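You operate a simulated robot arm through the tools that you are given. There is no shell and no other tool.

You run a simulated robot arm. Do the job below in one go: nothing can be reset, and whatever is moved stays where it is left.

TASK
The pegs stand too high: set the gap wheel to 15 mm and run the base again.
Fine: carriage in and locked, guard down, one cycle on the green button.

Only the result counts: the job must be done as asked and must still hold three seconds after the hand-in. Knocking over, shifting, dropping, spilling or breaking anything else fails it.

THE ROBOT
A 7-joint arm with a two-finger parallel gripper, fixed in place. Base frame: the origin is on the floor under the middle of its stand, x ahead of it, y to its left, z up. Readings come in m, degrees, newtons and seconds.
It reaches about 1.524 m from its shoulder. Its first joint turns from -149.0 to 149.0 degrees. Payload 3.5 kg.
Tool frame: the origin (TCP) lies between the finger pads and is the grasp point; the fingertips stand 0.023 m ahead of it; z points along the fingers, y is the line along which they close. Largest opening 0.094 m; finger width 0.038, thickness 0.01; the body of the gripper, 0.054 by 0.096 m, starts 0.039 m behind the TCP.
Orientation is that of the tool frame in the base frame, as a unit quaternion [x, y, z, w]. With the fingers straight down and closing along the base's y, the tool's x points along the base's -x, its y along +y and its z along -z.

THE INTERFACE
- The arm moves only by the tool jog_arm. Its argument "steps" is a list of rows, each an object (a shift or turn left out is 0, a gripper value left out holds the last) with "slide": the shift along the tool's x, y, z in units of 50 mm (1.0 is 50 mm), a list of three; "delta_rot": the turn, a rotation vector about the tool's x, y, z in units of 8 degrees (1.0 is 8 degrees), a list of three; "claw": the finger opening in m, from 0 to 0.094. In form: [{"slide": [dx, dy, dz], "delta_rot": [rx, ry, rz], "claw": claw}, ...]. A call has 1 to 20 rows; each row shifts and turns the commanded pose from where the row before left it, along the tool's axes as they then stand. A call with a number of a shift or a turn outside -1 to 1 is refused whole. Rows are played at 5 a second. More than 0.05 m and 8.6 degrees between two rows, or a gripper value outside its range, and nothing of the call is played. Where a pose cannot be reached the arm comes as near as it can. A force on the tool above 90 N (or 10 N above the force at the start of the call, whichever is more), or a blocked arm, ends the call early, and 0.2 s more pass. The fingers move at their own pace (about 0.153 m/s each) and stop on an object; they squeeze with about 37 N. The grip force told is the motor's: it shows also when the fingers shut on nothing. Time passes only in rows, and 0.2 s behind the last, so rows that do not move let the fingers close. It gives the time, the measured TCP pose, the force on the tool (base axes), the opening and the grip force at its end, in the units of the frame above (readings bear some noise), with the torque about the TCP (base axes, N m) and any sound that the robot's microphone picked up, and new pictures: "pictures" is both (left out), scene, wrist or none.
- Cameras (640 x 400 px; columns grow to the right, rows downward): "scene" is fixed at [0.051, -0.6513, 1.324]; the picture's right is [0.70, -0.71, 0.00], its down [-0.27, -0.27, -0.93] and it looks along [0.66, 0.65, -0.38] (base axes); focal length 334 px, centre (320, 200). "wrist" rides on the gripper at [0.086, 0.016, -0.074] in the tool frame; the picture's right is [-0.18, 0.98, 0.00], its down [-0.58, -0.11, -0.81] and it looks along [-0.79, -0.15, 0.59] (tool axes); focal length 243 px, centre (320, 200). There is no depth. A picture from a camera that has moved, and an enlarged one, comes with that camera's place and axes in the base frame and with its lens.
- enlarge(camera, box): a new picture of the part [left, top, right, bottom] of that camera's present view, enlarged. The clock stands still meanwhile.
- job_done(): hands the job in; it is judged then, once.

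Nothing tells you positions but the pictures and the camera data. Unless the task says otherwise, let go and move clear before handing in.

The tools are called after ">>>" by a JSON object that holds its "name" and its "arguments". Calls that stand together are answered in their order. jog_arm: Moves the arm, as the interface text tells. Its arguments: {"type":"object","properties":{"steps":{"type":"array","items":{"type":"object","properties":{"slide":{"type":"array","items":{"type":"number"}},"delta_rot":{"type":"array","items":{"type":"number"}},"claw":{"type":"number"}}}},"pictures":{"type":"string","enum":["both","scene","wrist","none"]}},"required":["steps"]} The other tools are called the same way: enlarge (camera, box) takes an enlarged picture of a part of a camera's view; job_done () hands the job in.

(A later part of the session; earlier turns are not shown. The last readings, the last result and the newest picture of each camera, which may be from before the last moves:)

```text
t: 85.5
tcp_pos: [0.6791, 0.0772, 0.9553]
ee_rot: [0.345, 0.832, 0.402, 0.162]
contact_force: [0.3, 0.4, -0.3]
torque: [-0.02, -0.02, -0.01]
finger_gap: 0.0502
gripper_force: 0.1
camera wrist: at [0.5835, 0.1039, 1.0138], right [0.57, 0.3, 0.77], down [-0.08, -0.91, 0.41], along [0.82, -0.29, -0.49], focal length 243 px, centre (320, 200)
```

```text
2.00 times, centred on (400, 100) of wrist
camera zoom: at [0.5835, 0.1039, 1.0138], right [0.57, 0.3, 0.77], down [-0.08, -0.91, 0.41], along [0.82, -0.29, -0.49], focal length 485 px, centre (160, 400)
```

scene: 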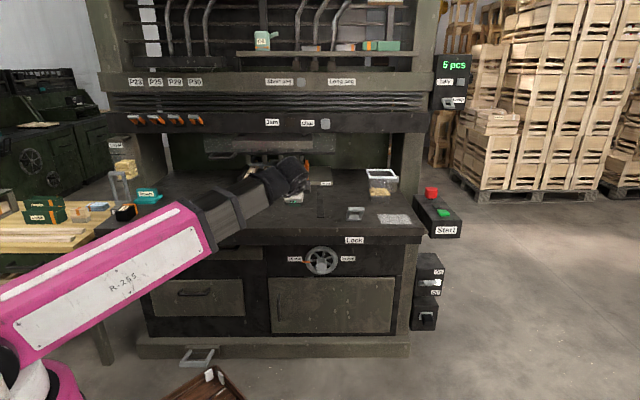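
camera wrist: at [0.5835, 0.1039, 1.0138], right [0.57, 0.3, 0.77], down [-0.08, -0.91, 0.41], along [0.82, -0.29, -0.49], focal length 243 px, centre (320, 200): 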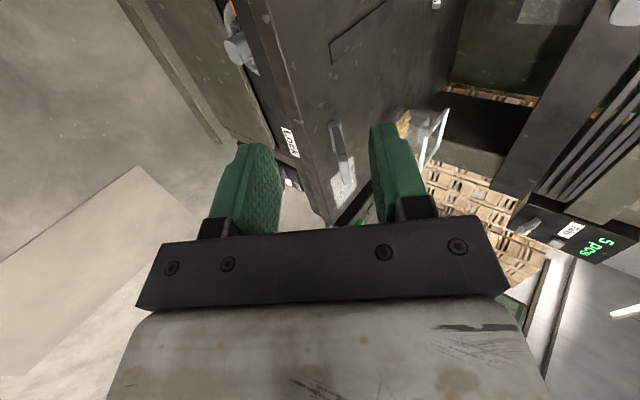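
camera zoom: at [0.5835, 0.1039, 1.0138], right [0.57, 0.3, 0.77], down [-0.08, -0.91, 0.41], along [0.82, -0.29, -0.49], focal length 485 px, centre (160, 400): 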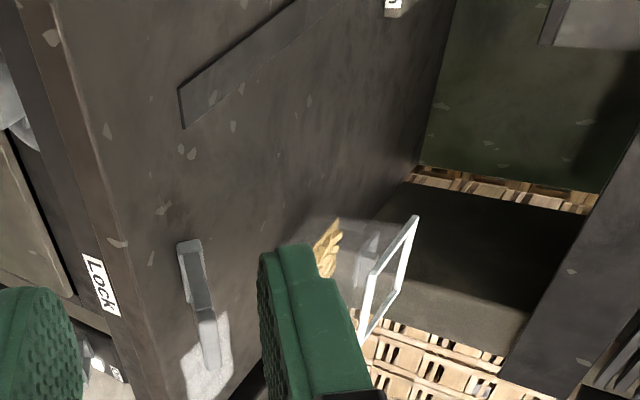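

The lever is now tilted forward (about 40°) and stays there. To be sure the carriage is really locked, I'll go back to its handle and give it a gentle test pull.

>>> {"name": "jog_arm", "arguments": {"steps": [{"slide": [0.4, 0, 0], "delta_rot": [0.8, 0, 0]}, {"slide": [0.5, 0, 0], "delta_rot": [0.8, 0, 0]}, {"slide": [0.5, 0, 0], "delta_rot": [0.8, 0, 0]}, {"slide": [0.4, 0, 0], "delta_rot": [0.8, 0, 0]}, {"slide": [0, 0.5, 0.34]}, {"slide": [0, 0.7, 0.48]}, {"slide": [0, 0.7, 0.48]}, {"slide": [0, 0.7, 0.48]}, {"slide": [0, 0.7, 0.48]}, {"slide": [0, 0.7, 0.48]}, {"slide": [0, 0.7, 0.48]}, {"slide": [0, 0.7, 0.48]}, {"slide": [0, 0.7, 0.48]}, {"slide": [0, 0.5, 0.34]}, {}]}}

```text
t: 88.7
tcp_pos: [0.8916, 0.4197, 0.8965]
ee_rot: [0.372, 0.901, 0.209, 0.081]
contact_force: [-0.8, 0.6, 0.1]
torque: [0.01, 0.0, 0.01]
finger_gap: 0.0499
gripper_force: 0.1
camera wrist: at [0.8179, 0.4694, 0.9716], right [0.76, 0.5, 0.43], down [0.1, -0.73, 0.67], along [0.65, -0.47, -0.6], focal length 243 px, centre (320, 200)
```

scene: 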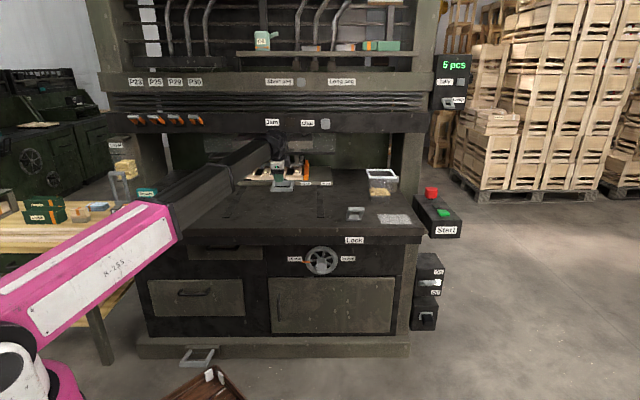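
wrist: 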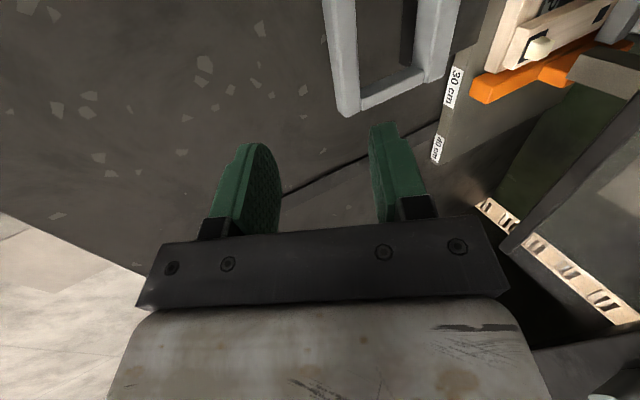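

>>> {"name": "jog_arm", "arguments": {"steps": [{"slide": [0, 0.39, 0]}, {"slide": [0, 0, 0.6]}, {"slide": [0, 0, 0.7]}, {"slide": [0, 0, 0.7]}, {"slide": [0, 0, 0.45]}, {}, {"claw": 0.01}, {}, {}, {}], "pictures": "wrist"}}

```text
t: 90.9
tcp_pos: [0.9408, 0.4722, 0.7945]
ee_rot: [0.372, 0.901, 0.209, 0.081]
contact_force: [-13.4, -10.6, -13.7]
torque: [-0.49, 0.06, -0.16]
finger_gap: 0.0238
gripper_force: 45.2
camera wrist: at [0.8674, 0.5198, 0.869], right [0.76, 0.5, 0.43], down [0.1, -0.73, 0.67], along [0.65, -0.47, -0.6], focal length 243 px, centre (320, 200)
```

wrist: 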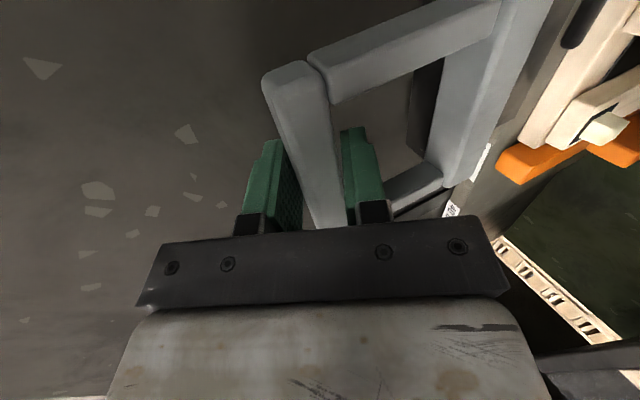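

Carriage is still at v=0.999. A gentle outward tug of a few millimetres:

>>> {"name": "jog_arm", "arguments": {"steps": [{"slide": [0, -0.045, -0.022]}, {"slide": [0, -0.045, -0.022]}, {}], "pictures": "none"}}

```text
t: 91.7
tcp_pos: [0.9411, 0.4717, 0.7938]
ee_rot: [0.372, 0.9, 0.211, 0.083]
contact_force: [18.5, 9.2, -16.1]
torque: [0.33, 0.82, 0.48]
finger_gap: 0.0239
gripper_force: 44.3
```

The tug met firm resistance with no movement: the carriage is locked. Releasing and retreating, then on to the guard handle at the left.

>>> {"name": "jog_arm", "arguments": {"steps": [{"claw": 0.05}, {}, {}, {"slide": [0, 0, -0.4]}, {"slide": [0, 0, -0.7]}, {"slide": [0, 0, -0.7]}, {"slide": [0, -0.6, -0.5]}, {"slide": [0, -0.6, -0.5]}, {"slide": [0, -0.6, -0.5]}, {"slide": [0, -0.6, -0.4]}, {}], "pictures": "scene"}}

>>> {"name": "enlarge", "arguments": {"camera": "scene", "box": [190, 120, 390, 245]}}

```text
t: 94.1
tcp_pos: [0.8057, 0.3358, 0.909]
ee_rot: [0.372, 0.901, 0.209, 0.082]
contact_force: [0.0, -0.6, 0.1]
torque: [-0.01, 0.0, 0.0]
finger_gap: 0.0497
gripper_force: 0.1
```

scene: 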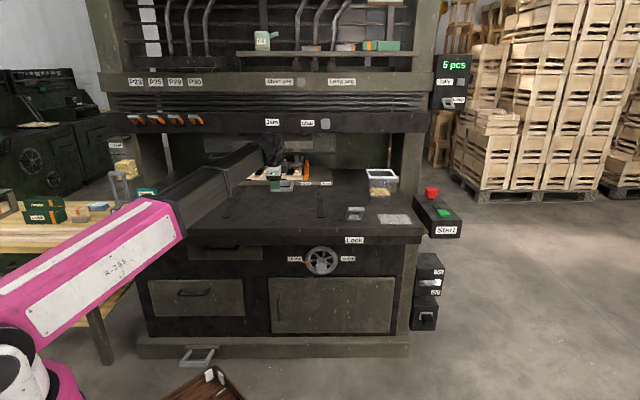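

```text
3.20 times, centred on (290, 182) of scene
camera zoom: at [0.051, -0.6513, 1.324], right [0.7, -0.71, 0.0], down [-0.27, -0.27, -0.93], along [0.66, 0.65, -0.38], focal length 1069 px, centre (416, 256)
```

zoom: 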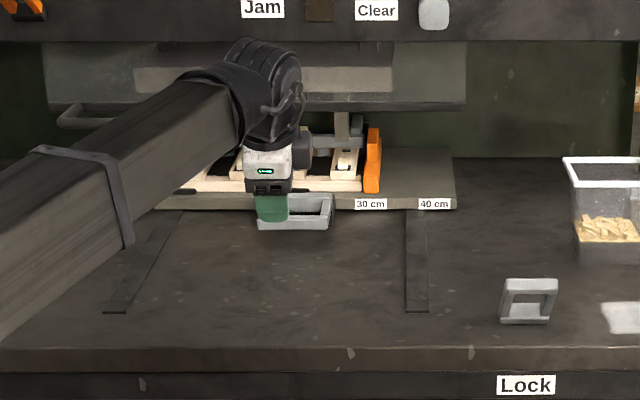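

>>> {"name": "jog_arm", "arguments": {"steps": [{"slide": [0.4, 0, 0], "delta_rot": [-0.75, 0, 0]}, {"slide": [0.7, 0, 0], "delta_rot": [-0.75, 0, 0]}, {"slide": [0.8, 0, 0], "delta_rot": [-0.75, 0, 0]}, {"slide": [0.8, 0, 0], "delta_rot": [-0.75, 0, 0]}, {"slide": [0.8, 0, 0], "delta_rot": [-0.75, 0, 0]}, {"slide": [0.8, 0, 0], "delta_rot": [-0.75, 0, 0]}, {"slide": [0.6, 0, 0]}, {}]}}

>>> {"name": "enlarge", "arguments": {"camera": "scene", "box": [150, 100, 350, 225]}}

>>> {"name": "enlarge", "arguments": {"camera": "wrist", "box": [200, 0, 520, 200]}}

```text
t: 95.9
tcp_pos: [0.6337, 0.5082, 0.9122]
ee_rot: [0.328, 0.792, 0.478, 0.193]
contact_force: [0.6, -0.3, 0.4]
torque: [-0.02, -0.01, 0.02]
finger_gap: 0.0502
gripper_force: 0.1
camera wrist: at [0.5297, 0.5277, 0.9613], right [0.46, 0.19, 0.87], down [-0.12, -0.95, 0.28], along [0.88, -0.23, -0.42], focal length 243 px, centre (320, 200)
```

scene: 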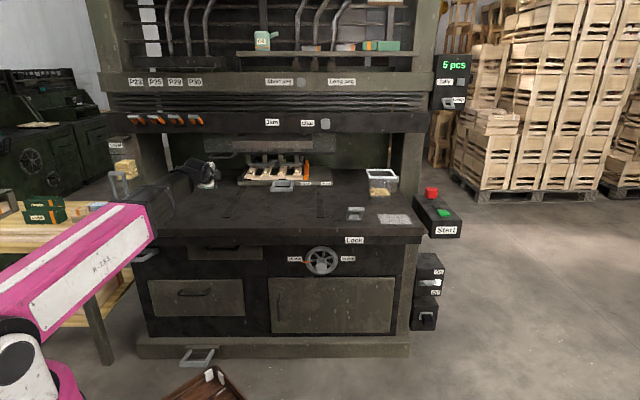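
wrist: 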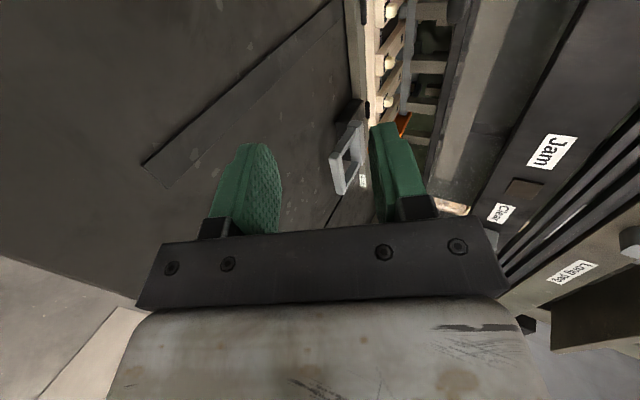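

```text
3.20 times, centred on (250, 162) of scene
camera zoom: at [0.051, -0.6513, 1.324], right [0.7, -0.71, 0.0], down [-0.27, -0.27, -0.93], along [0.66, 0.65, -0.38], focal length 1069 px, centre (544, 320)
```

zoom: 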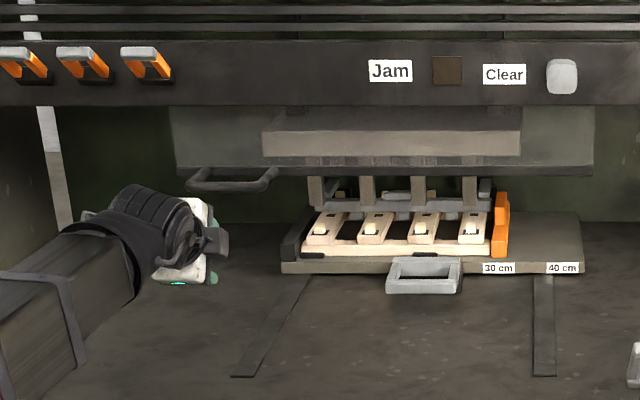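

```text
2.00 times, centred on (360, 100) of wrist
camera zoom: at [0.5297, 0.5277, 0.9613], right [0.46, 0.19, 0.87], down [-0.12, -0.95, 0.28], along [0.88, -0.23, -0.42], focal length 485 px, centre (240, 400)
```

zoom: 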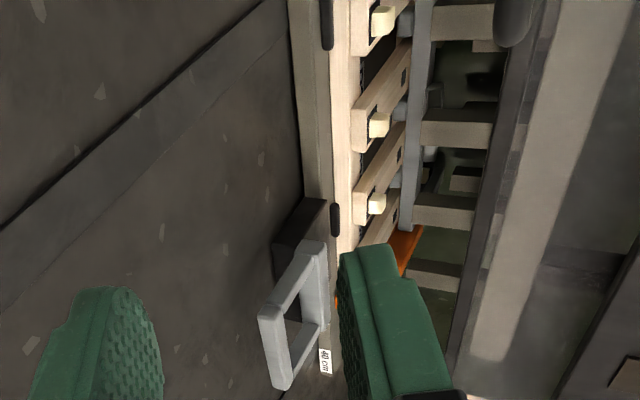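

The carriage sits neatly under the punches. I'll shift left a bit to get the guard handle in the wrist view and measure it.

>>> {"name": "jog_arm", "arguments": {"steps": [{"slide": [0.7, 0, 0]}, {"slide": [0.8, 0, 0]}, {"slide": [0.5, 0, 0]}, {}]}}

>>> {"name": "enlarge", "arguments": {"camera": "wrist", "box": [320, 0, 640, 200]}}

>>> {"name": "enlarge", "arguments": {"camera": "scene", "box": [130, 100, 290, 200]}}

```text
t: 96.9
tcp_pos: [0.561, 0.5793, 0.9091]
ee_rot: [0.329, 0.792, 0.477, 0.193]
contact_force: [-0.4, 0.1, 0.3]
torque: [-0.01, 0.02, 0.03]
finger_gap: 0.0501
gripper_force: 0.0
camera wrist: at [0.4591, 0.5986, 0.9602], right [0.46, 0.19, 0.87], down [-0.12, -0.95, 0.28], along [0.88, -0.23, -0.42], focal length 243 px, centre (320, 200)
```

scene: 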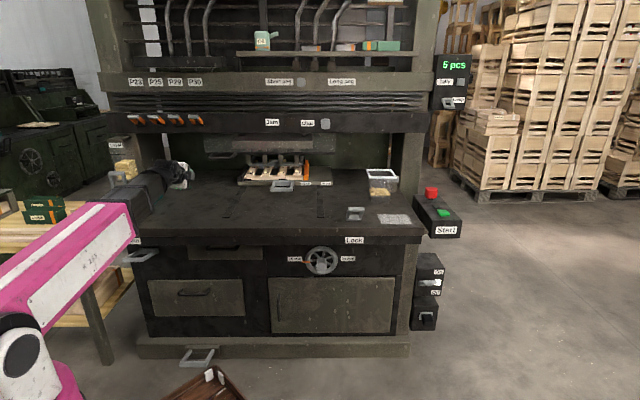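
wrist: 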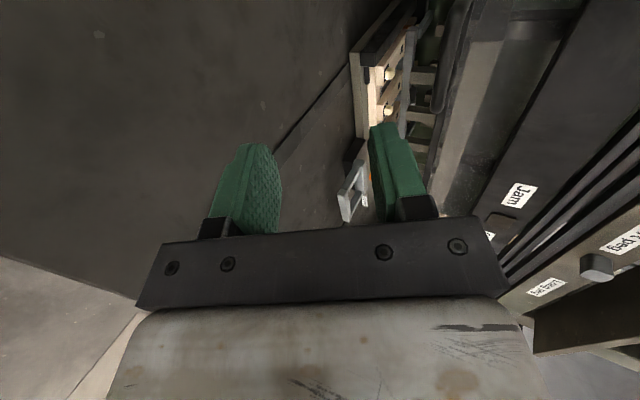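

```text
2.00 times, centred on (480, 100) of wrist
camera zoom: at [0.4591, 0.5986, 0.9602], right [0.46, 0.19, 0.87], down [-0.12, -0.95, 0.28], along [0.88, -0.23, -0.42], focal length 485 px, centre (0, 400)
```

zoom: 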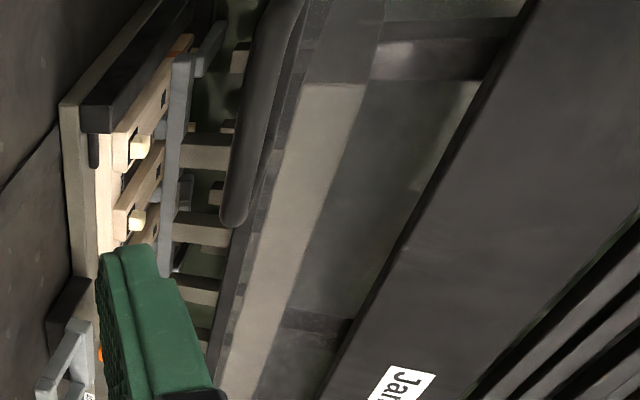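

```text
4.00 times, centred on (210, 150) of scene
camera zoom: at [0.051, -0.6513, 1.324], right [0.7, -0.71, 0.0], down [-0.27, -0.27, -0.93], along [0.66, 0.65, -0.38], focal length 1336 px, centre (760, 400)
```

zoom: 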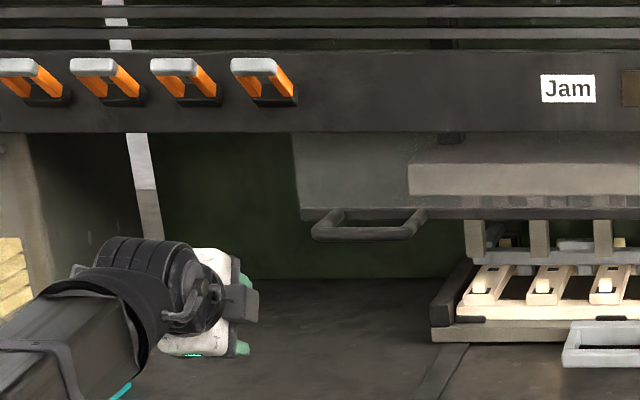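

The guard handle bar runs from u≈0.00 to 0.11 at v≈1.05, z≈0.928 (two-view fit within 3 mm). I'll go to a point in front of it along the finger axis.

>>> {"name": "jog_arm", "arguments": {"steps": [{"slide": [-0.5, 0, 0]}, {"slide": [-0.7, 0.2, 0]}, {"slide": [-0.36, 0.6, 0.3]}, {"slide": [0, 0.7, 0.5]}, {"slide": [0, 0.7, 0.5]}, {"slide": [0, 0.43, 0.43]}, {}]}}

>>> {"name": "enlarge", "arguments": {"camera": "wrist", "box": [200, 0, 520, 200]}}

>>> {"name": "enlarge", "arguments": {"camera": "scene", "box": [130, 90, 290, 190]}}

```text
t: 98.5
tcp_pos: [0.7136, 0.62, 0.9866]
ee_rot: [0.328, 0.793, 0.476, 0.192]
contact_force: [-0.7, 0.0, 0.4]
torque: [0.0, 0.01, -0.05]
finger_gap: 0.0499
gripper_force: 0.0
camera wrist: at [0.6124, 0.6403, 1.0364], right [0.46, 0.19, 0.87], down [-0.12, -0.95, 0.28], along [0.88, -0.23, -0.42], focal length 243 px, centre (320, 200)
```

scene: 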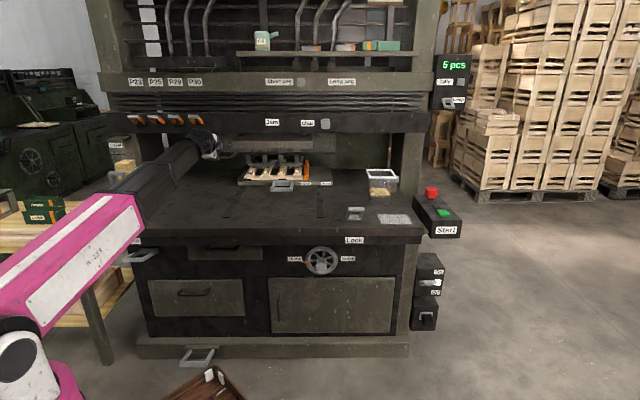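
wrist: 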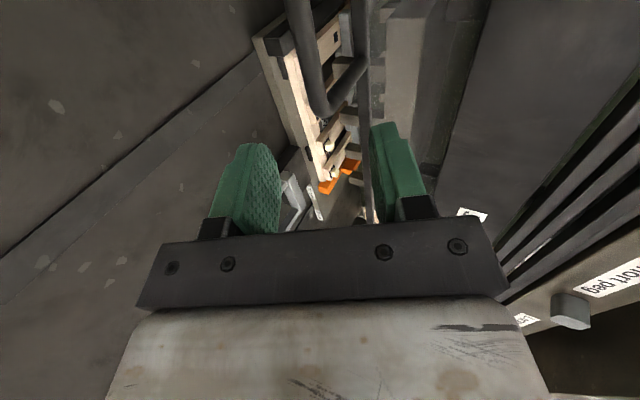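

```text
2.00 times, centred on (360, 100) of wrist
camera zoom: at [0.6124, 0.6403, 1.0364], right [0.46, 0.19, 0.87], down [-0.12, -0.95, 0.28], along [0.88, -0.23, -0.42], focal length 485 px, centre (240, 400)
```

zoom: 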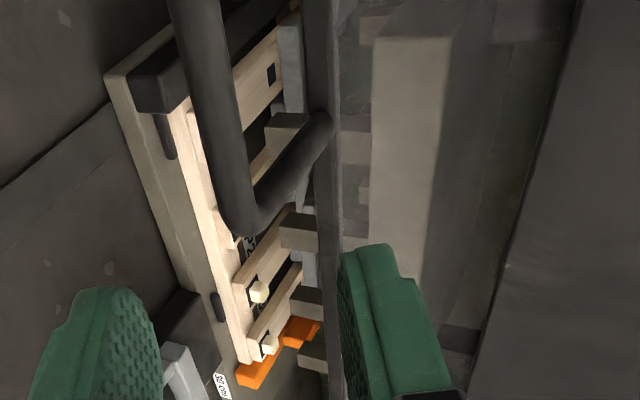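

```text
4.00 times, centred on (210, 140) of scene
camera zoom: at [0.051, -0.6513, 1.324], right [0.7, -0.71, 0.0], down [-0.27, -0.27, -0.93], along [0.66, 0.65, -0.38], focal length 1336 px, centre (760, 440)
```

zoom: 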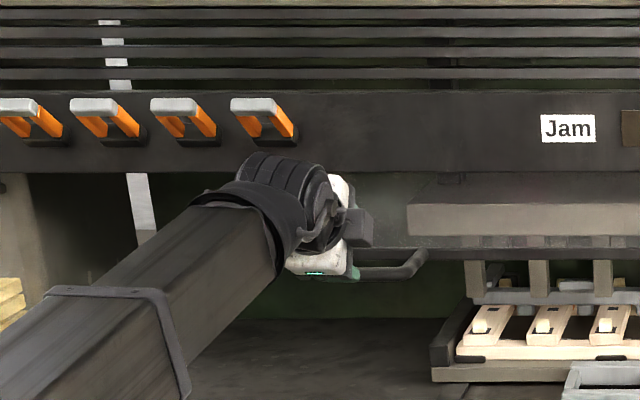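

The bar is ~8 mm below the finger axis; I'll correct that and advance 12 cm along the fingers until they are astride it.

>>> {"name": "jog_arm", "arguments": {"steps": [{"slide": [0, -0.15, 0.3]}, {"slide": [0, 0, 0.6]}, {"slide": [0, 0, 0.6]}, {"slide": [0, 0, 0.5]}, {}]}}

>>> {"name": "enlarge", "arguments": {"camera": "wrist", "box": [160, 40, 480, 240]}}

```text
t: 99.7
tcp_pos: [0.7729, 0.6805, 0.9307]
ee_rot: [0.329, 0.792, 0.478, 0.192]
contact_force: [-0.3, 0.3, -0.1]
torque: [0.0, -0.02, 0.0]
finger_gap: 0.0503
gripper_force: 0.1
camera wrist: at [0.6706, 0.7011, 0.9806], right [0.46, 0.19, 0.87], down [-0.12, -0.95, 0.28], along [0.88, -0.23, -0.42], focal length 243 px, centre (320, 200)
```

scene: 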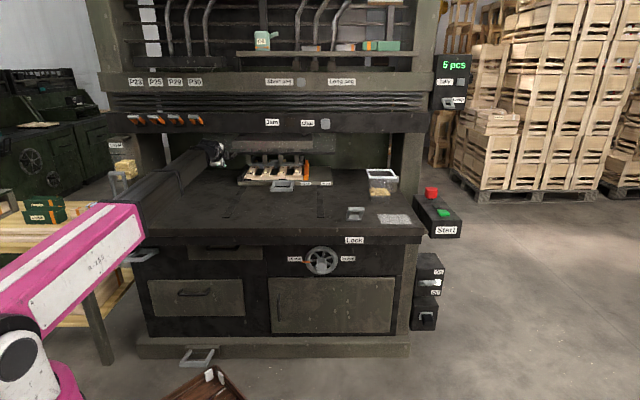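
wrist: 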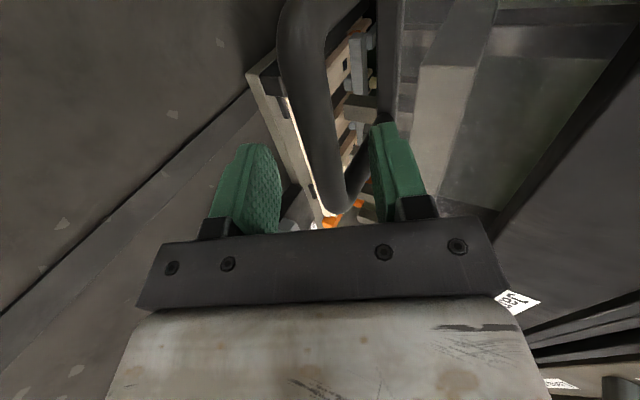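

```text
2.00 times, centred on (320, 140) of wrist
camera zoom: at [0.6706, 0.7011, 0.9806], right [0.46, 0.19, 0.87], down [-0.12, -0.95, 0.28], along [0.88, -0.23, -0.42], focal length 485 px, centre (320, 320)
```

zoom: 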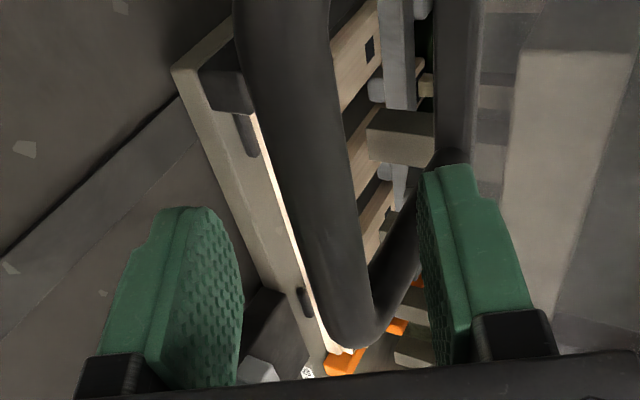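

The bar is centred between the fingers. Advancing 15 mm more and closing on it.

>>> {"name": "jog_arm", "arguments": {"steps": [{"slide": [0, 0, 0.3]}, {}, {"claw": 0.01}, {}, {}, {}]}}

```text
t: 101.1
tcp_pos: [0.7849, 0.6929, 0.9237]
ee_rot: [0.328, 0.792, 0.478, 0.194]
contact_force: [12.9, 13.3, 1.5]
torque: [-1.35, -1.48, 0.15]
finger_gap: 0.0159
gripper_force: 44.9
camera wrist: at [0.6808, 0.7118, 0.9739], right [0.46, 0.19, 0.87], down [-0.12, -0.95, 0.28], along [0.88, -0.23, -0.41], focal length 243 px, centre (320, 200)
```

scene: 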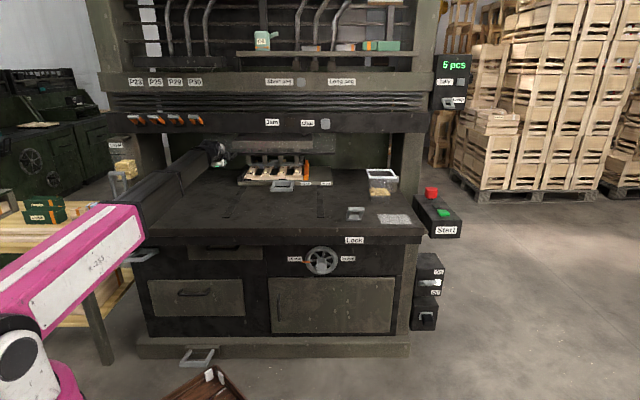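
wrist: 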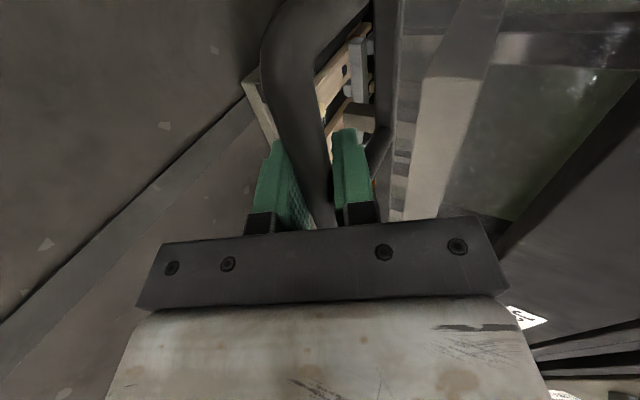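

Gripped. Now pulling the guard straight down in small steps, watching the force.

>>> {"name": "jog_arm", "arguments": {"steps": [{"slide": [0, -0.088, 0.047]}, {"slide": [0, -0.176, 0.094]}, {"slide": [0, -0.176, 0.094]}, {"slide": [0, -0.176, 0.094]}, {}]}}

>>> {"name": "enlarge", "arguments": {"camera": "scene", "box": [150, 100, 350, 225]}}

```text
t: 102.3
tcp_pos: [0.7831, 0.6929, 0.8896]
ee_rot: [0.328, 0.792, 0.477, 0.193]
contact_force: [23.6, 20.9, -3.3]
torque: [-1.07, -1.13, 0.84]
finger_gap: 0.0158
gripper_force: 44.8
camera wrist: at [0.6809, 0.7118, 0.9379], right [0.46, 0.2, 0.87], down [-0.12, -0.95, 0.28], along [0.88, -0.23, -0.42], focal length 243 px, centre (320, 200)
```

scene: 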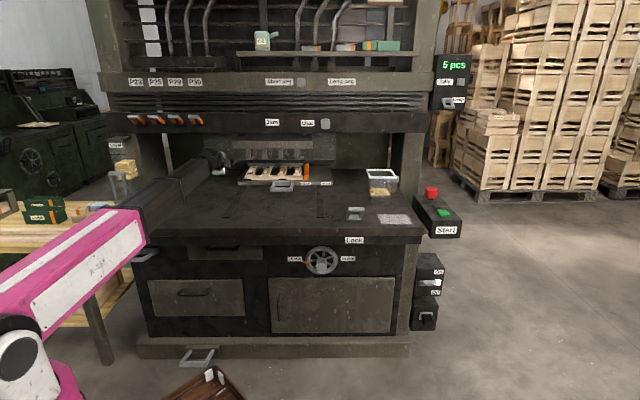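
wrist: 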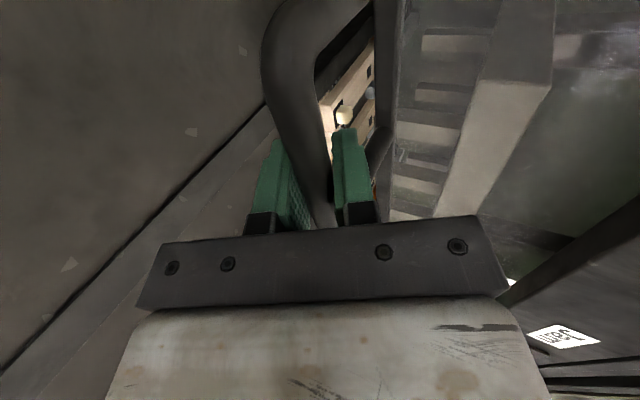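

```text
3.20 times, centred on (250, 162) of scene
camera zoom: at [0.051, -0.6513, 1.324], right [0.7, -0.71, 0.0], down [-0.27, -0.27, -0.93], along [0.66, 0.65, -0.38], focal length 1069 px, centre (544, 320)
```

zoom: 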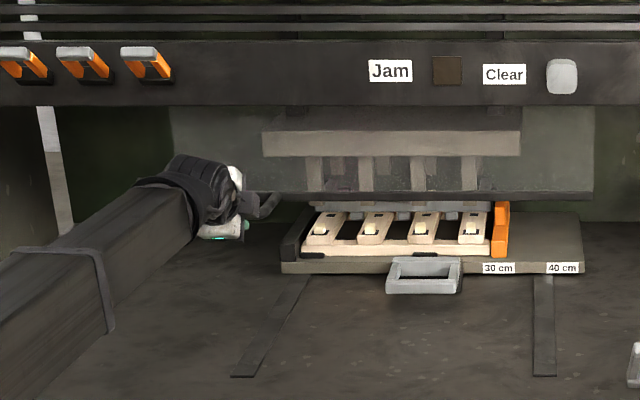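

The guard slides down smoothly. Continuing, with a small forward correction to relieve the side load.

>>> {"name": "jog_arm", "arguments": {"steps": [{"slide": [0, -0.06, 0.1]}, {"slide": [0, -0.176, 0.097]}, {"slide": [0, -0.176, 0.097]}, {"slide": [0, -0.176, 0.097]}, {}]}}

>>> {"name": "enlarge", "arguments": {"camera": "scene", "box": [150, 100, 350, 225]}}

```text
t: 103.5
tcp_pos: [0.7838, 0.6923, 0.8531]
ee_rot: [0.328, 0.794, 0.475, 0.191]
contact_force: [-17.2, -17.6, -6.4]
torque: [-1.3, -1.49, -0.09]
finger_gap: 0.0158
gripper_force: 44.8
camera wrist: at [0.6809, 0.7118, 0.9036], right [0.46, 0.2, 0.86], down [-0.12, -0.95, 0.28], along [0.88, -0.23, -0.42], focal length 243 px, centre (320, 200)
```

scene: 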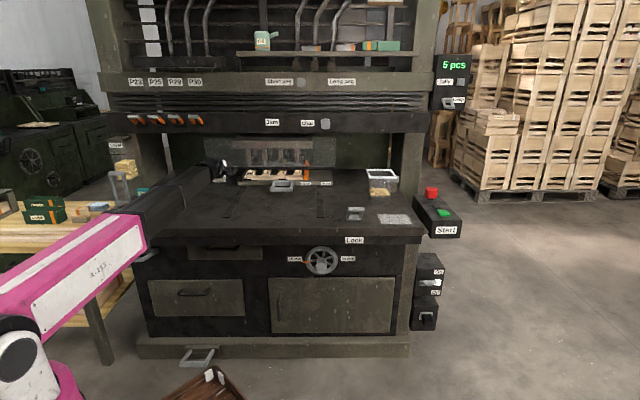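
wrist: 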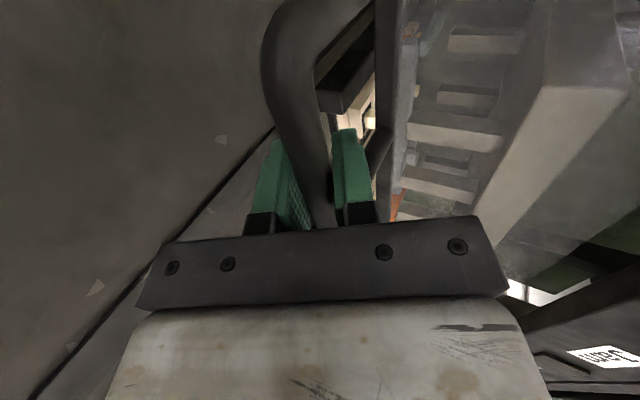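

```text
3.20 times, centred on (250, 162) of scene
camera zoom: at [0.051, -0.6513, 1.324], right [0.7, -0.71, 0.0], down [-0.27, -0.27, -0.93], along [0.66, 0.65, -0.38], focal length 1069 px, centre (544, 320)
```

zoom: 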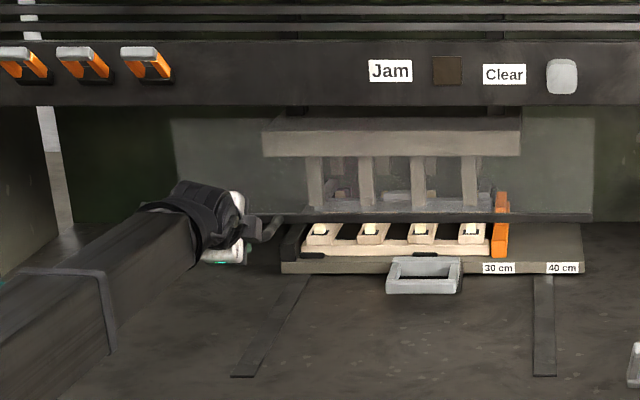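

>>> {"name": "jog_arm", "arguments": {"steps": [{"slide": [0, -0.11, 0.007]}, {"slide": [0, -0.176, 0.094]}, {"slide": [0, -0.176, 0.094]}, {"slide": [0, -0.132, 0.07]}, {}]}}

>>> {"name": "enlarge", "arguments": {"camera": "scene", "box": [150, 100, 350, 225]}}

```text
t: 104.7
tcp_pos: [0.7842, 0.6925, 0.8218]
ee_rot: [0.328, 0.792, 0.477, 0.194]
contact_force: [-5.0, -10.3, -1.6]
torque: [-0.97, -0.97, 1.03]
finger_gap: 0.016
gripper_force: 44.7
camera wrist: at [0.6809, 0.7119, 0.8715], right [0.46, 0.19, 0.87], down [-0.12, -0.95, 0.28], along [0.88, -0.23, -0.42], focal length 243 px, centre (320, 200)
```

scene: 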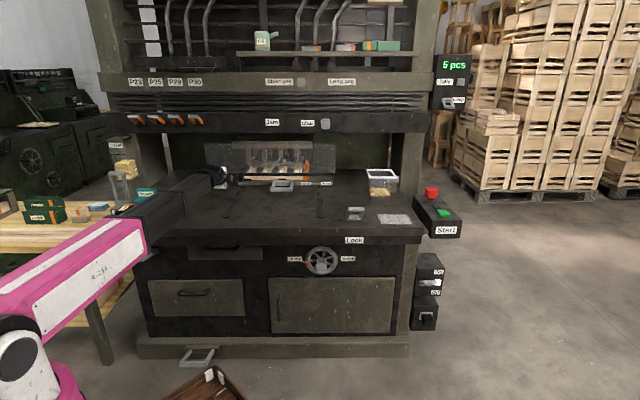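
wrist: 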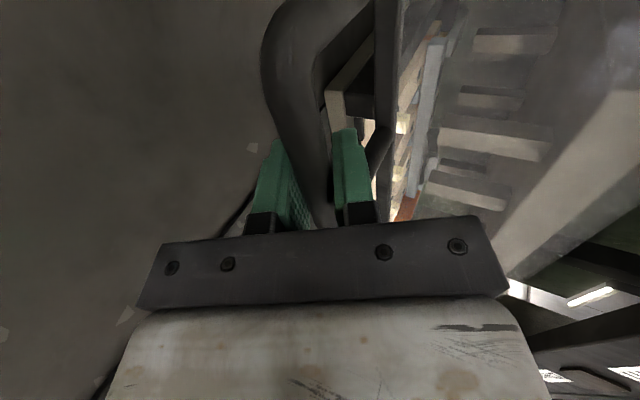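

```text
3.20 times, centred on (250, 162) of scene
camera zoom: at [0.051, -0.6513, 1.324], right [0.7, -0.71, 0.0], down [-0.27, -0.27, -0.93], along [0.66, 0.65, -0.38], focal length 1069 px, centre (544, 320)
```

zoom: 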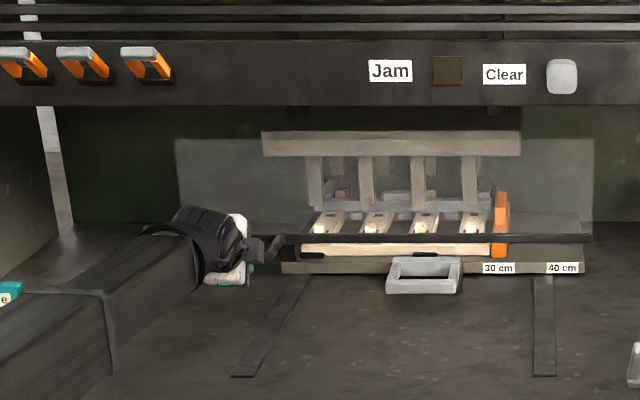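

>>> {"name": "jog_arm", "arguments": {"steps": [{"slide": [0, -0.1, 0.035]}, {"slide": [0, -0.1, 0.053]}, {"slide": [0, -0.1, 0.053]}, {"slide": [0, -0.1, 0.053]}, {}]}}

>>> {"name": "enlarge", "arguments": {"camera": "scene", "box": [150, 100, 350, 225]}}

```text
t: 105.9
tcp_pos: [0.7828, 0.6913, 0.8]
ee_rot: [0.329, 0.792, 0.477, 0.193]
contact_force: [9.1, -10.4, -1.3]
torque: [-1.07, -1.11, 0.7]
finger_gap: 0.0162
gripper_force: 45.1
camera wrist: at [0.6809, 0.712, 0.8499], right [0.46, 0.19, 0.87], down [-0.12, -0.95, 0.28], along [0.88, -0.24, -0.42], focal length 243 px, centre (320, 200)
```

scene: 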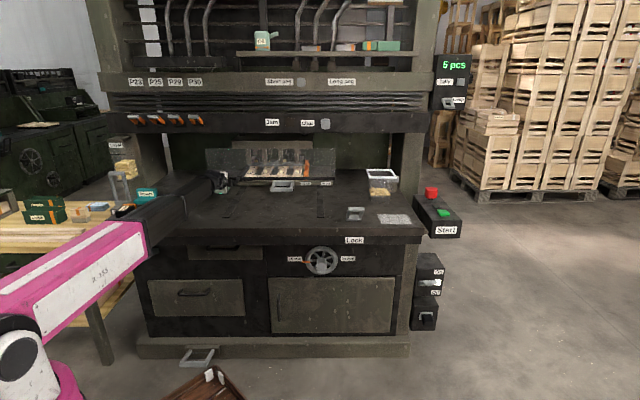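
wrist: 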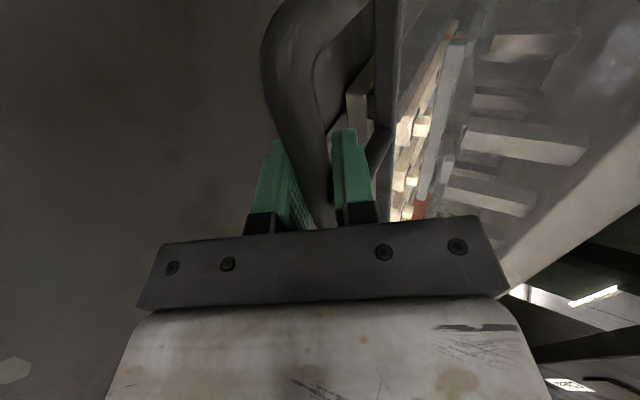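

```text
3.20 times, centred on (250, 162) of scene
camera zoom: at [0.051, -0.6513, 1.324], right [0.7, -0.71, 0.0], down [-0.27, -0.27, -0.93], along [0.66, 0.65, -0.38], focal length 1069 px, centre (544, 320)
```

zoom: 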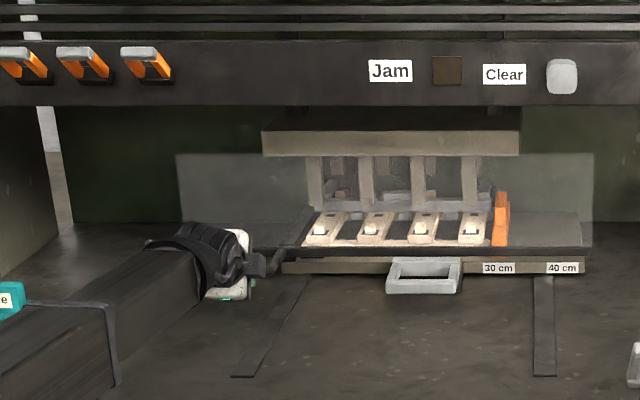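

>>> {"name": "jog_arm", "arguments": {"steps": [{"slide": [0.01, -0.08, 0.042]}, {"slide": [0.01, -0.08, 0.042]}, {"slide": [0, -0.08, 0.042]}, {}]}}

>>> {"name": "enlarge", "arguments": {"camera": "scene", "box": [150, 100, 350, 225]}}

```text
t: 106.9
tcp_pos: [0.783, 0.6925, 0.7883]
ee_rot: [0.329, 0.79, 0.48, 0.195]
contact_force: [35.8, -17.7, 22.8]
torque: [-1.02, -0.95, 0.85]
finger_gap: 0.016
gripper_force: 45.1
camera wrist: at [0.6805, 0.7122, 0.8381], right [0.46, 0.19, 0.87], down [-0.13, -0.95, 0.27], along [0.88, -0.24, -0.41], focal length 243 px, centre (320, 200)
```

scene: 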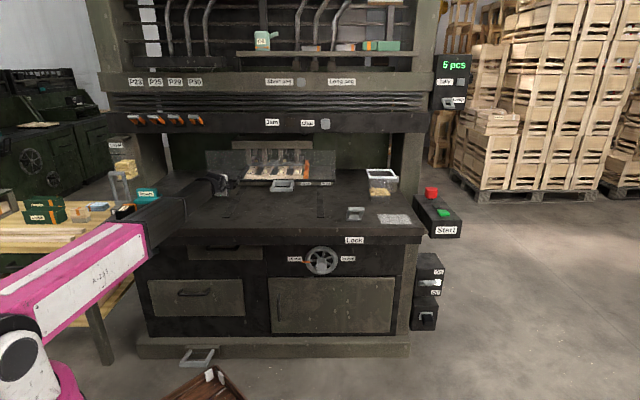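
wrist: 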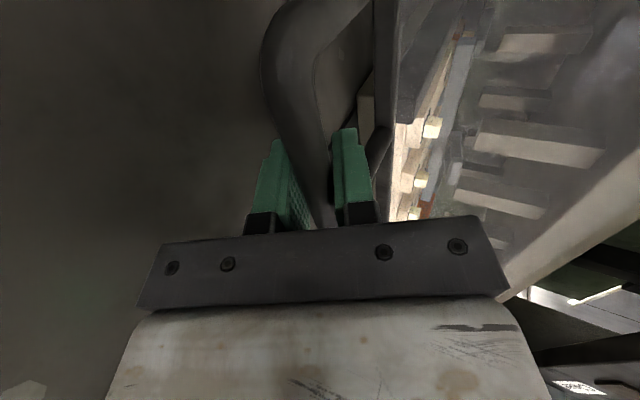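

```text
3.20 times, centred on (250, 162) of scene
camera zoom: at [0.051, -0.6513, 1.324], right [0.7, -0.71, 0.0], down [-0.27, -0.27, -0.93], along [0.66, 0.65, -0.38], focal length 1069 px, centre (544, 320)
```

zoom: 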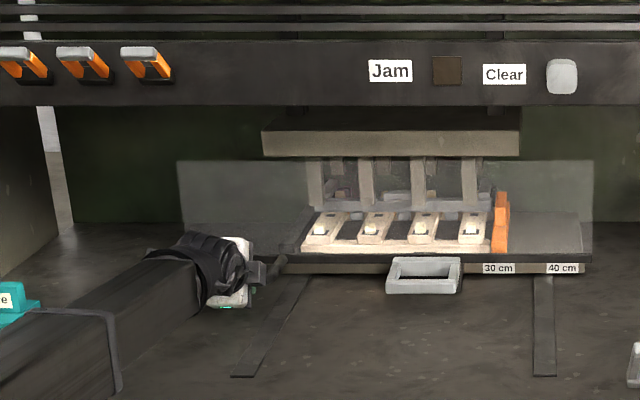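

The upward force is starting to rise, so the guard is near its stop. Relieving the sideways load and pressing a little more.

>>> {"name": "jog_arm", "arguments": {"steps": [{"slide": [-0.06, 0.0, 0.0]}, {"slide": [0, -0.05, 0.035]}, {}], "pictures": "none"}}

```text
t: 107.7
tcp_pos: [0.7809, 0.6931, 0.789]
ee_rot: [0.327, 0.788, 0.483, 0.196]
contact_force: [24.6, 1.1, 59.7]
torque: [-0.75, -0.57, 1.7]
finger_gap: 0.0158
gripper_force: 45.1
```

With 60 N upward and no further travel (and no twist that would suggest my hand touching the bench), the guard is on its lower stop. Opening the fingers just a little and backing out along their axis.

>>> {"name": "jog_arm", "arguments": {"steps": [{"claw": 0.028}, {}, {}, {"slide": [0, 0, -0.3]}, {"slide": [0, 0, -0.6]}, {"slide": [0, 0, -0.7]}, {"slide": [0, 0, -0.7]}, {"slide": [0, 0.2, -0.7]}, {}]}}

>>> {"name": "enlarge", "arguments": {"camera": "scene", "box": [150, 100, 350, 225]}}

>>> {"name": "enlarge", "arguments": {"camera": "scene", "box": [190, 140, 270, 190]}}

```text
t: 109.7
tcp_pos: [0.693, 0.5983, 0.862]
ee_rot: [0.329, 0.792, 0.477, 0.192]
contact_force: [0.4, -0.9, -0.2]
torque: [-0.03, -0.02, 0.02]
finger_gap: 0.0277
gripper_force: 0.0
camera wrist: at [0.5917, 0.6182, 0.9124], right [0.46, 0.19, 0.87], down [-0.12, -0.95, 0.28], along [0.88, -0.23, -0.42], focal length 243 px, centre (320, 200)
```

scene: 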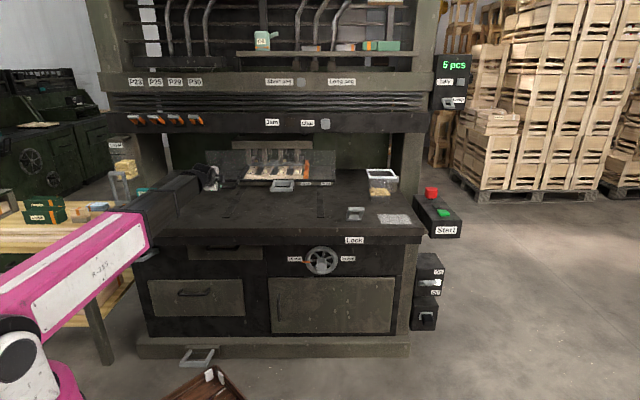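
wrist: 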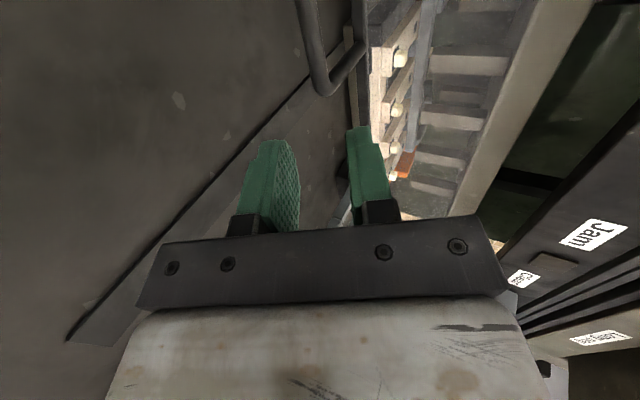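

```text
3.20 times, centred on (250, 162) of scene
camera zoom: at [0.051, -0.6513, 1.324], right [0.7, -0.71, 0.0], down [-0.27, -0.27, -0.93], along [0.66, 0.65, -0.38], focal length 1069 px, centre (544, 320)
```

zoom: 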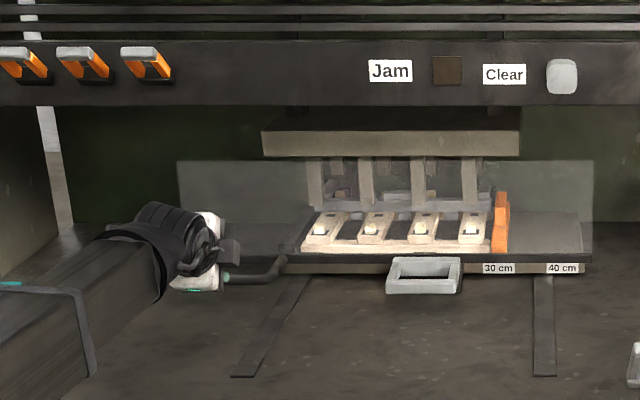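

```text
8.00 times, centred on (230, 165) of scene
camera zoom: at [0.051, -0.6513, 1.324], right [0.7, -0.71, 0.0], down [-0.27, -0.27, -0.93], along [0.66, 0.65, -0.38], focal length 2672 px, centre (1040, 480)
```

zoom: 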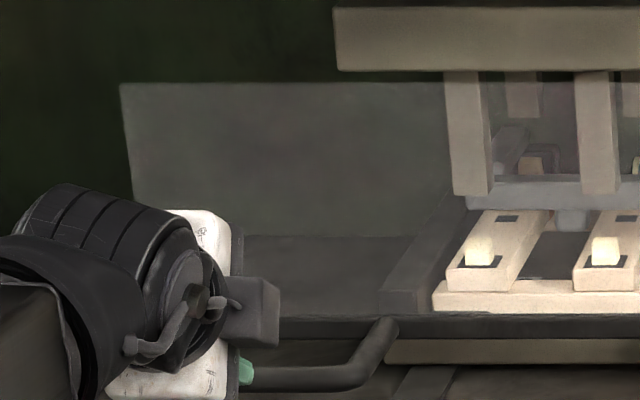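

The guard stays down. Next the Start button: its top face is at about u=0.995, v=0.782, z=0.776 (fit within 1 mm), with the red stop 17 cm behind it. I'll retreat from the bench, close the fingers and swing over to the right.

>>> {"name": "jog_arm", "arguments": {"steps": [{"slide": [0, -0.15, -0.5], "claw": 0.0}, {"slide": [0, -0.24, -0.87]}, {"slide": [0, -0.24, -0.87]}, {"slide": [0, -0.24, -0.87]}, {"slide": [0, -0.24, -0.87]}, {"slide": [0, -0.24, -0.87]}, {"slide": [0, -0.24, -0.87]}, {"slide": [-0.4, -0.2, -0.7]}, {"slide": [-0.8, 0, -0.3]}, {"slide": [-0.9, 0, 0]}, {"slide": [-0.9, 0, 0]}, {"slide": [-0.9, 0, 0]}, {"slide": [-0.9, 0, 0]}, {"slide": [-0.9, 0, 0]}, {"slide": [-0.9, 0, 0]}, {"slide": [-0.9, 0, 0]}, {"slide": [-0.6, 0, 0]}, {}]}}

>>> {"name": "enlarge", "arguments": {"camera": "scene", "box": [190, 110, 390, 245]}}

```text
t: 113.5
tcp_pos: [0.7778, 0.0946, 0.9446]
ee_rot: [0.328, 0.792, 0.477, 0.193]
contact_force: [0.3, 0.5, 0.4]
torque: [-0.02, 0.01, -0.02]
finger_gap: 0.0
gripper_force: 37.2
out of reach, approached as far as the arm can: row 7, 8
camera wrist: at [0.6752, 0.1138, 0.9944], right [0.46, 0.19, 0.87], down [-0.12, -0.95, 0.28], along [0.88, -0.23, -0.42], focal length 243 px, centre (320, 200)
```

scene: 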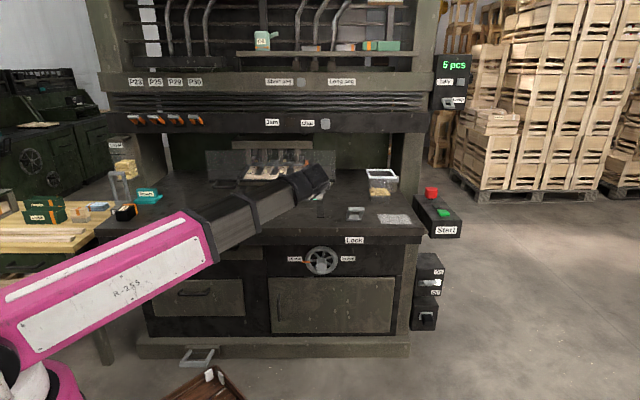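
wrist: 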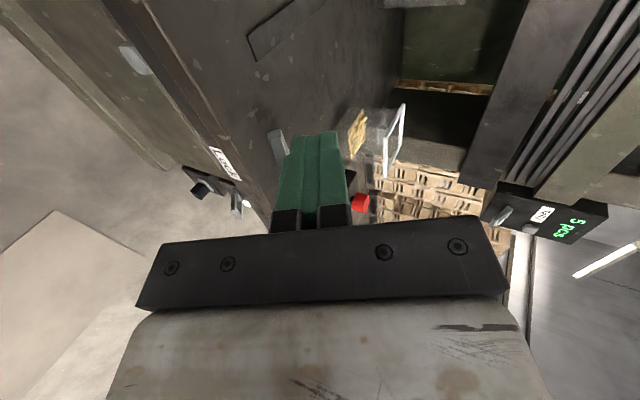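

```text
2.96 times, centred on (290, 178) of scene
camera zoom: at [0.051, -0.6513, 1.324], right [0.7, -0.71, 0.0], down [-0.27, -0.27, -0.93], along [0.66, 0.65, -0.38], focal length 990 px, centre (409, 267)
```

zoom: 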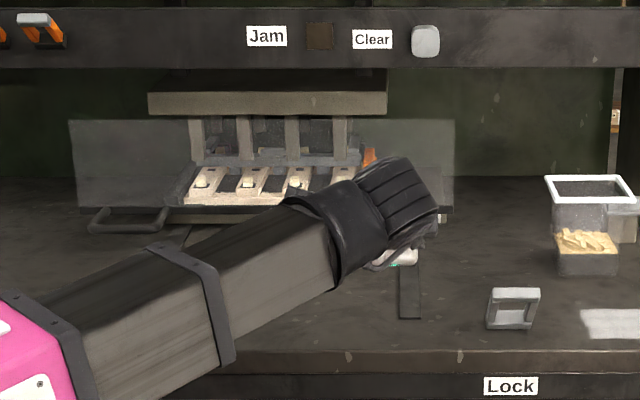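

>>> {"name": "jog_arm", "arguments": {"steps": [{"slide": [-0.4, 0, 0], "delta_rot": [0.7, 0, 0]}, {"slide": [-0.6, 0, 0], "delta_rot": [0.78, 0, 0]}, {"slide": [-0.6, 0, 0], "delta_rot": [0.78, 0, 0]}, {"slide": [-0.6, 0, 0], "delta_rot": [0.78, 0, 0]}, {"slide": [-0.6, 0, 0], "delta_rot": [0.78, 0, 0]}, {"slide": [-0.6, 0, 0], "delta_rot": [0.78, 0, 0]}, {"slide": [-0.6, 0, 0], "delta_rot": [0.78, 0, 0]}, {"slide": [-0.6, 0, 0], "delta_rot": [0.78, 0, 0]}, {"slide": [-0.6, 0, 0], "delta_rot": [0.78, 0, 0]}, {"slide": [-0.6, 0, 0], "delta_rot": [0.78, 0, 0]}, {}]}}

```text
t: 115.9
tcp_pos: [0.9814, -0.1091, 0.9451]
ee_rot: [0.381, 0.924, 0.002, -0.004]
contact_force: [0.8, 0.5, 0.5]
torque: [-0.01, -0.02, -0.02]
finger_gap: 0.0
gripper_force: 36.7
camera wrist: at [0.9328, -0.0374, 1.0188], right [0.82, 0.57, 0.0], down [0.34, -0.49, 0.8], along [0.46, -0.66, -0.6], focal length 243 px, centre (320, 200)
```

scene: 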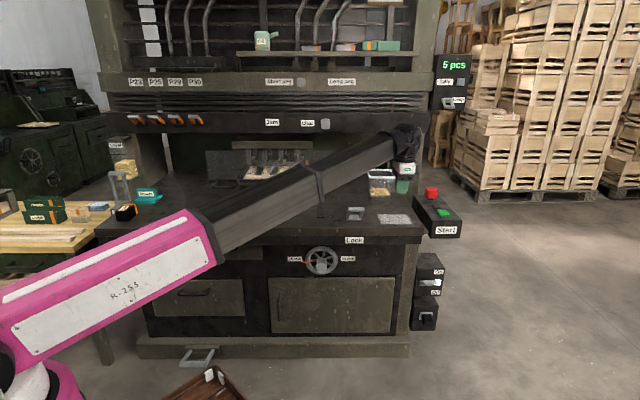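
wrist: 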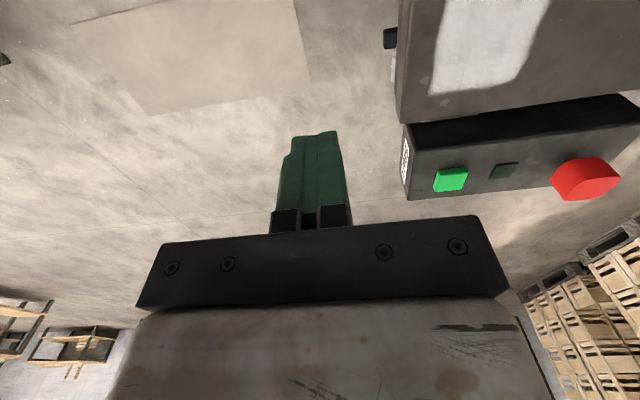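

The fingers are closed and vertical; the green button projects to u≈0.994, v≈0.775–0.782. Moving above it.

>>> {"name": "jog_arm", "arguments": {"steps": [{"slide": [-0.6, 0.4, 0]}, {"slide": [-0.7, 0.5, 0]}, {"slide": [-0.7, 0.5, 0]}, {"slide": [-0.7, 0.5, 0]}, {"slide": [-0.7, 0.5, 0]}, {"slide": [-0.6, 0.5, 0]}, {"slide": [-0.48, 0.34, 0]}, {}]}}

>>> {"name": "enlarge", "arguments": {"camera": "wrist", "box": [200, 0, 520, 200]}}

```text
t: 117.7
tcp_pos: [1.2564, -0.1545, 0.9415]
ee_rot: [0.382, 0.924, 0.004, -0.003]
contact_force: [0.2, -0.1, 0.3]
torque: [0.02, -0.01, -0.01]
finger_gap: 0.0004
gripper_force: 37.0
camera wrist: at [1.2068, -0.0826, 1.0171], right [0.82, 0.57, 0.0], down [0.34, -0.49, 0.8], along [0.46, -0.66, -0.6], focal length 243 px, centre (320, 200)
```

scene: 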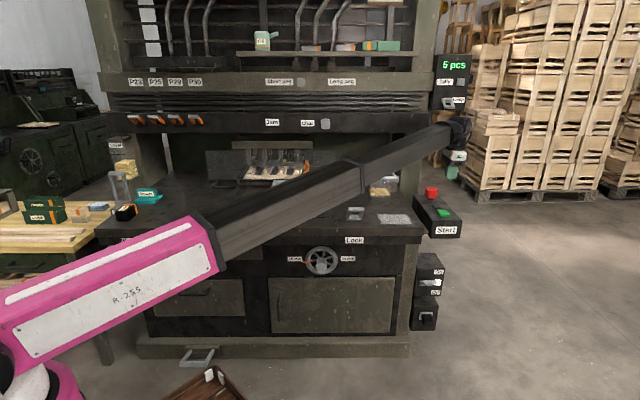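
wrist: 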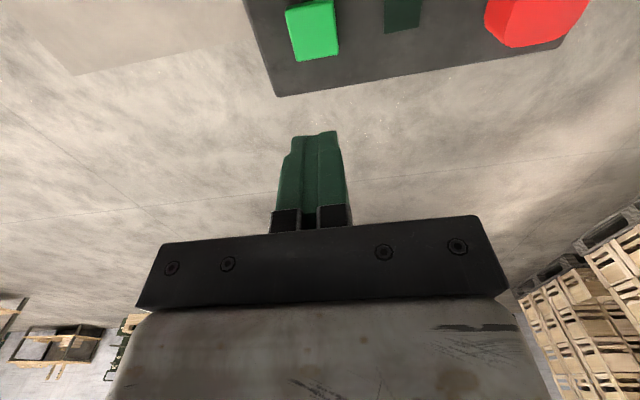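

```text
2.00 times, centred on (360, 100) of wrist
camera zoom: at [1.2068, -0.0826, 1.0171], right [0.82, 0.57, 0.0], down [0.34, -0.49, 0.8], along [0.46, -0.66, -0.6], focal length 485 px, centre (240, 400)
```

zoom: 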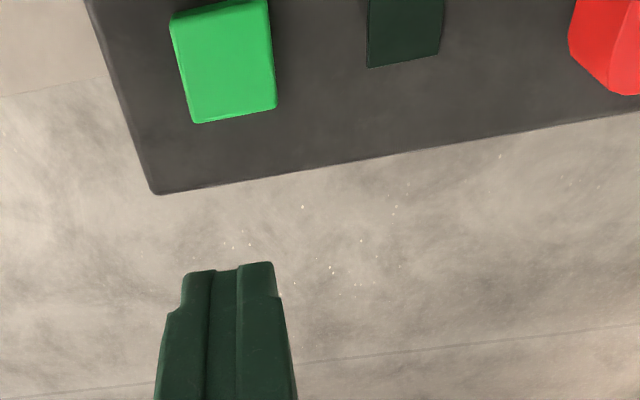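

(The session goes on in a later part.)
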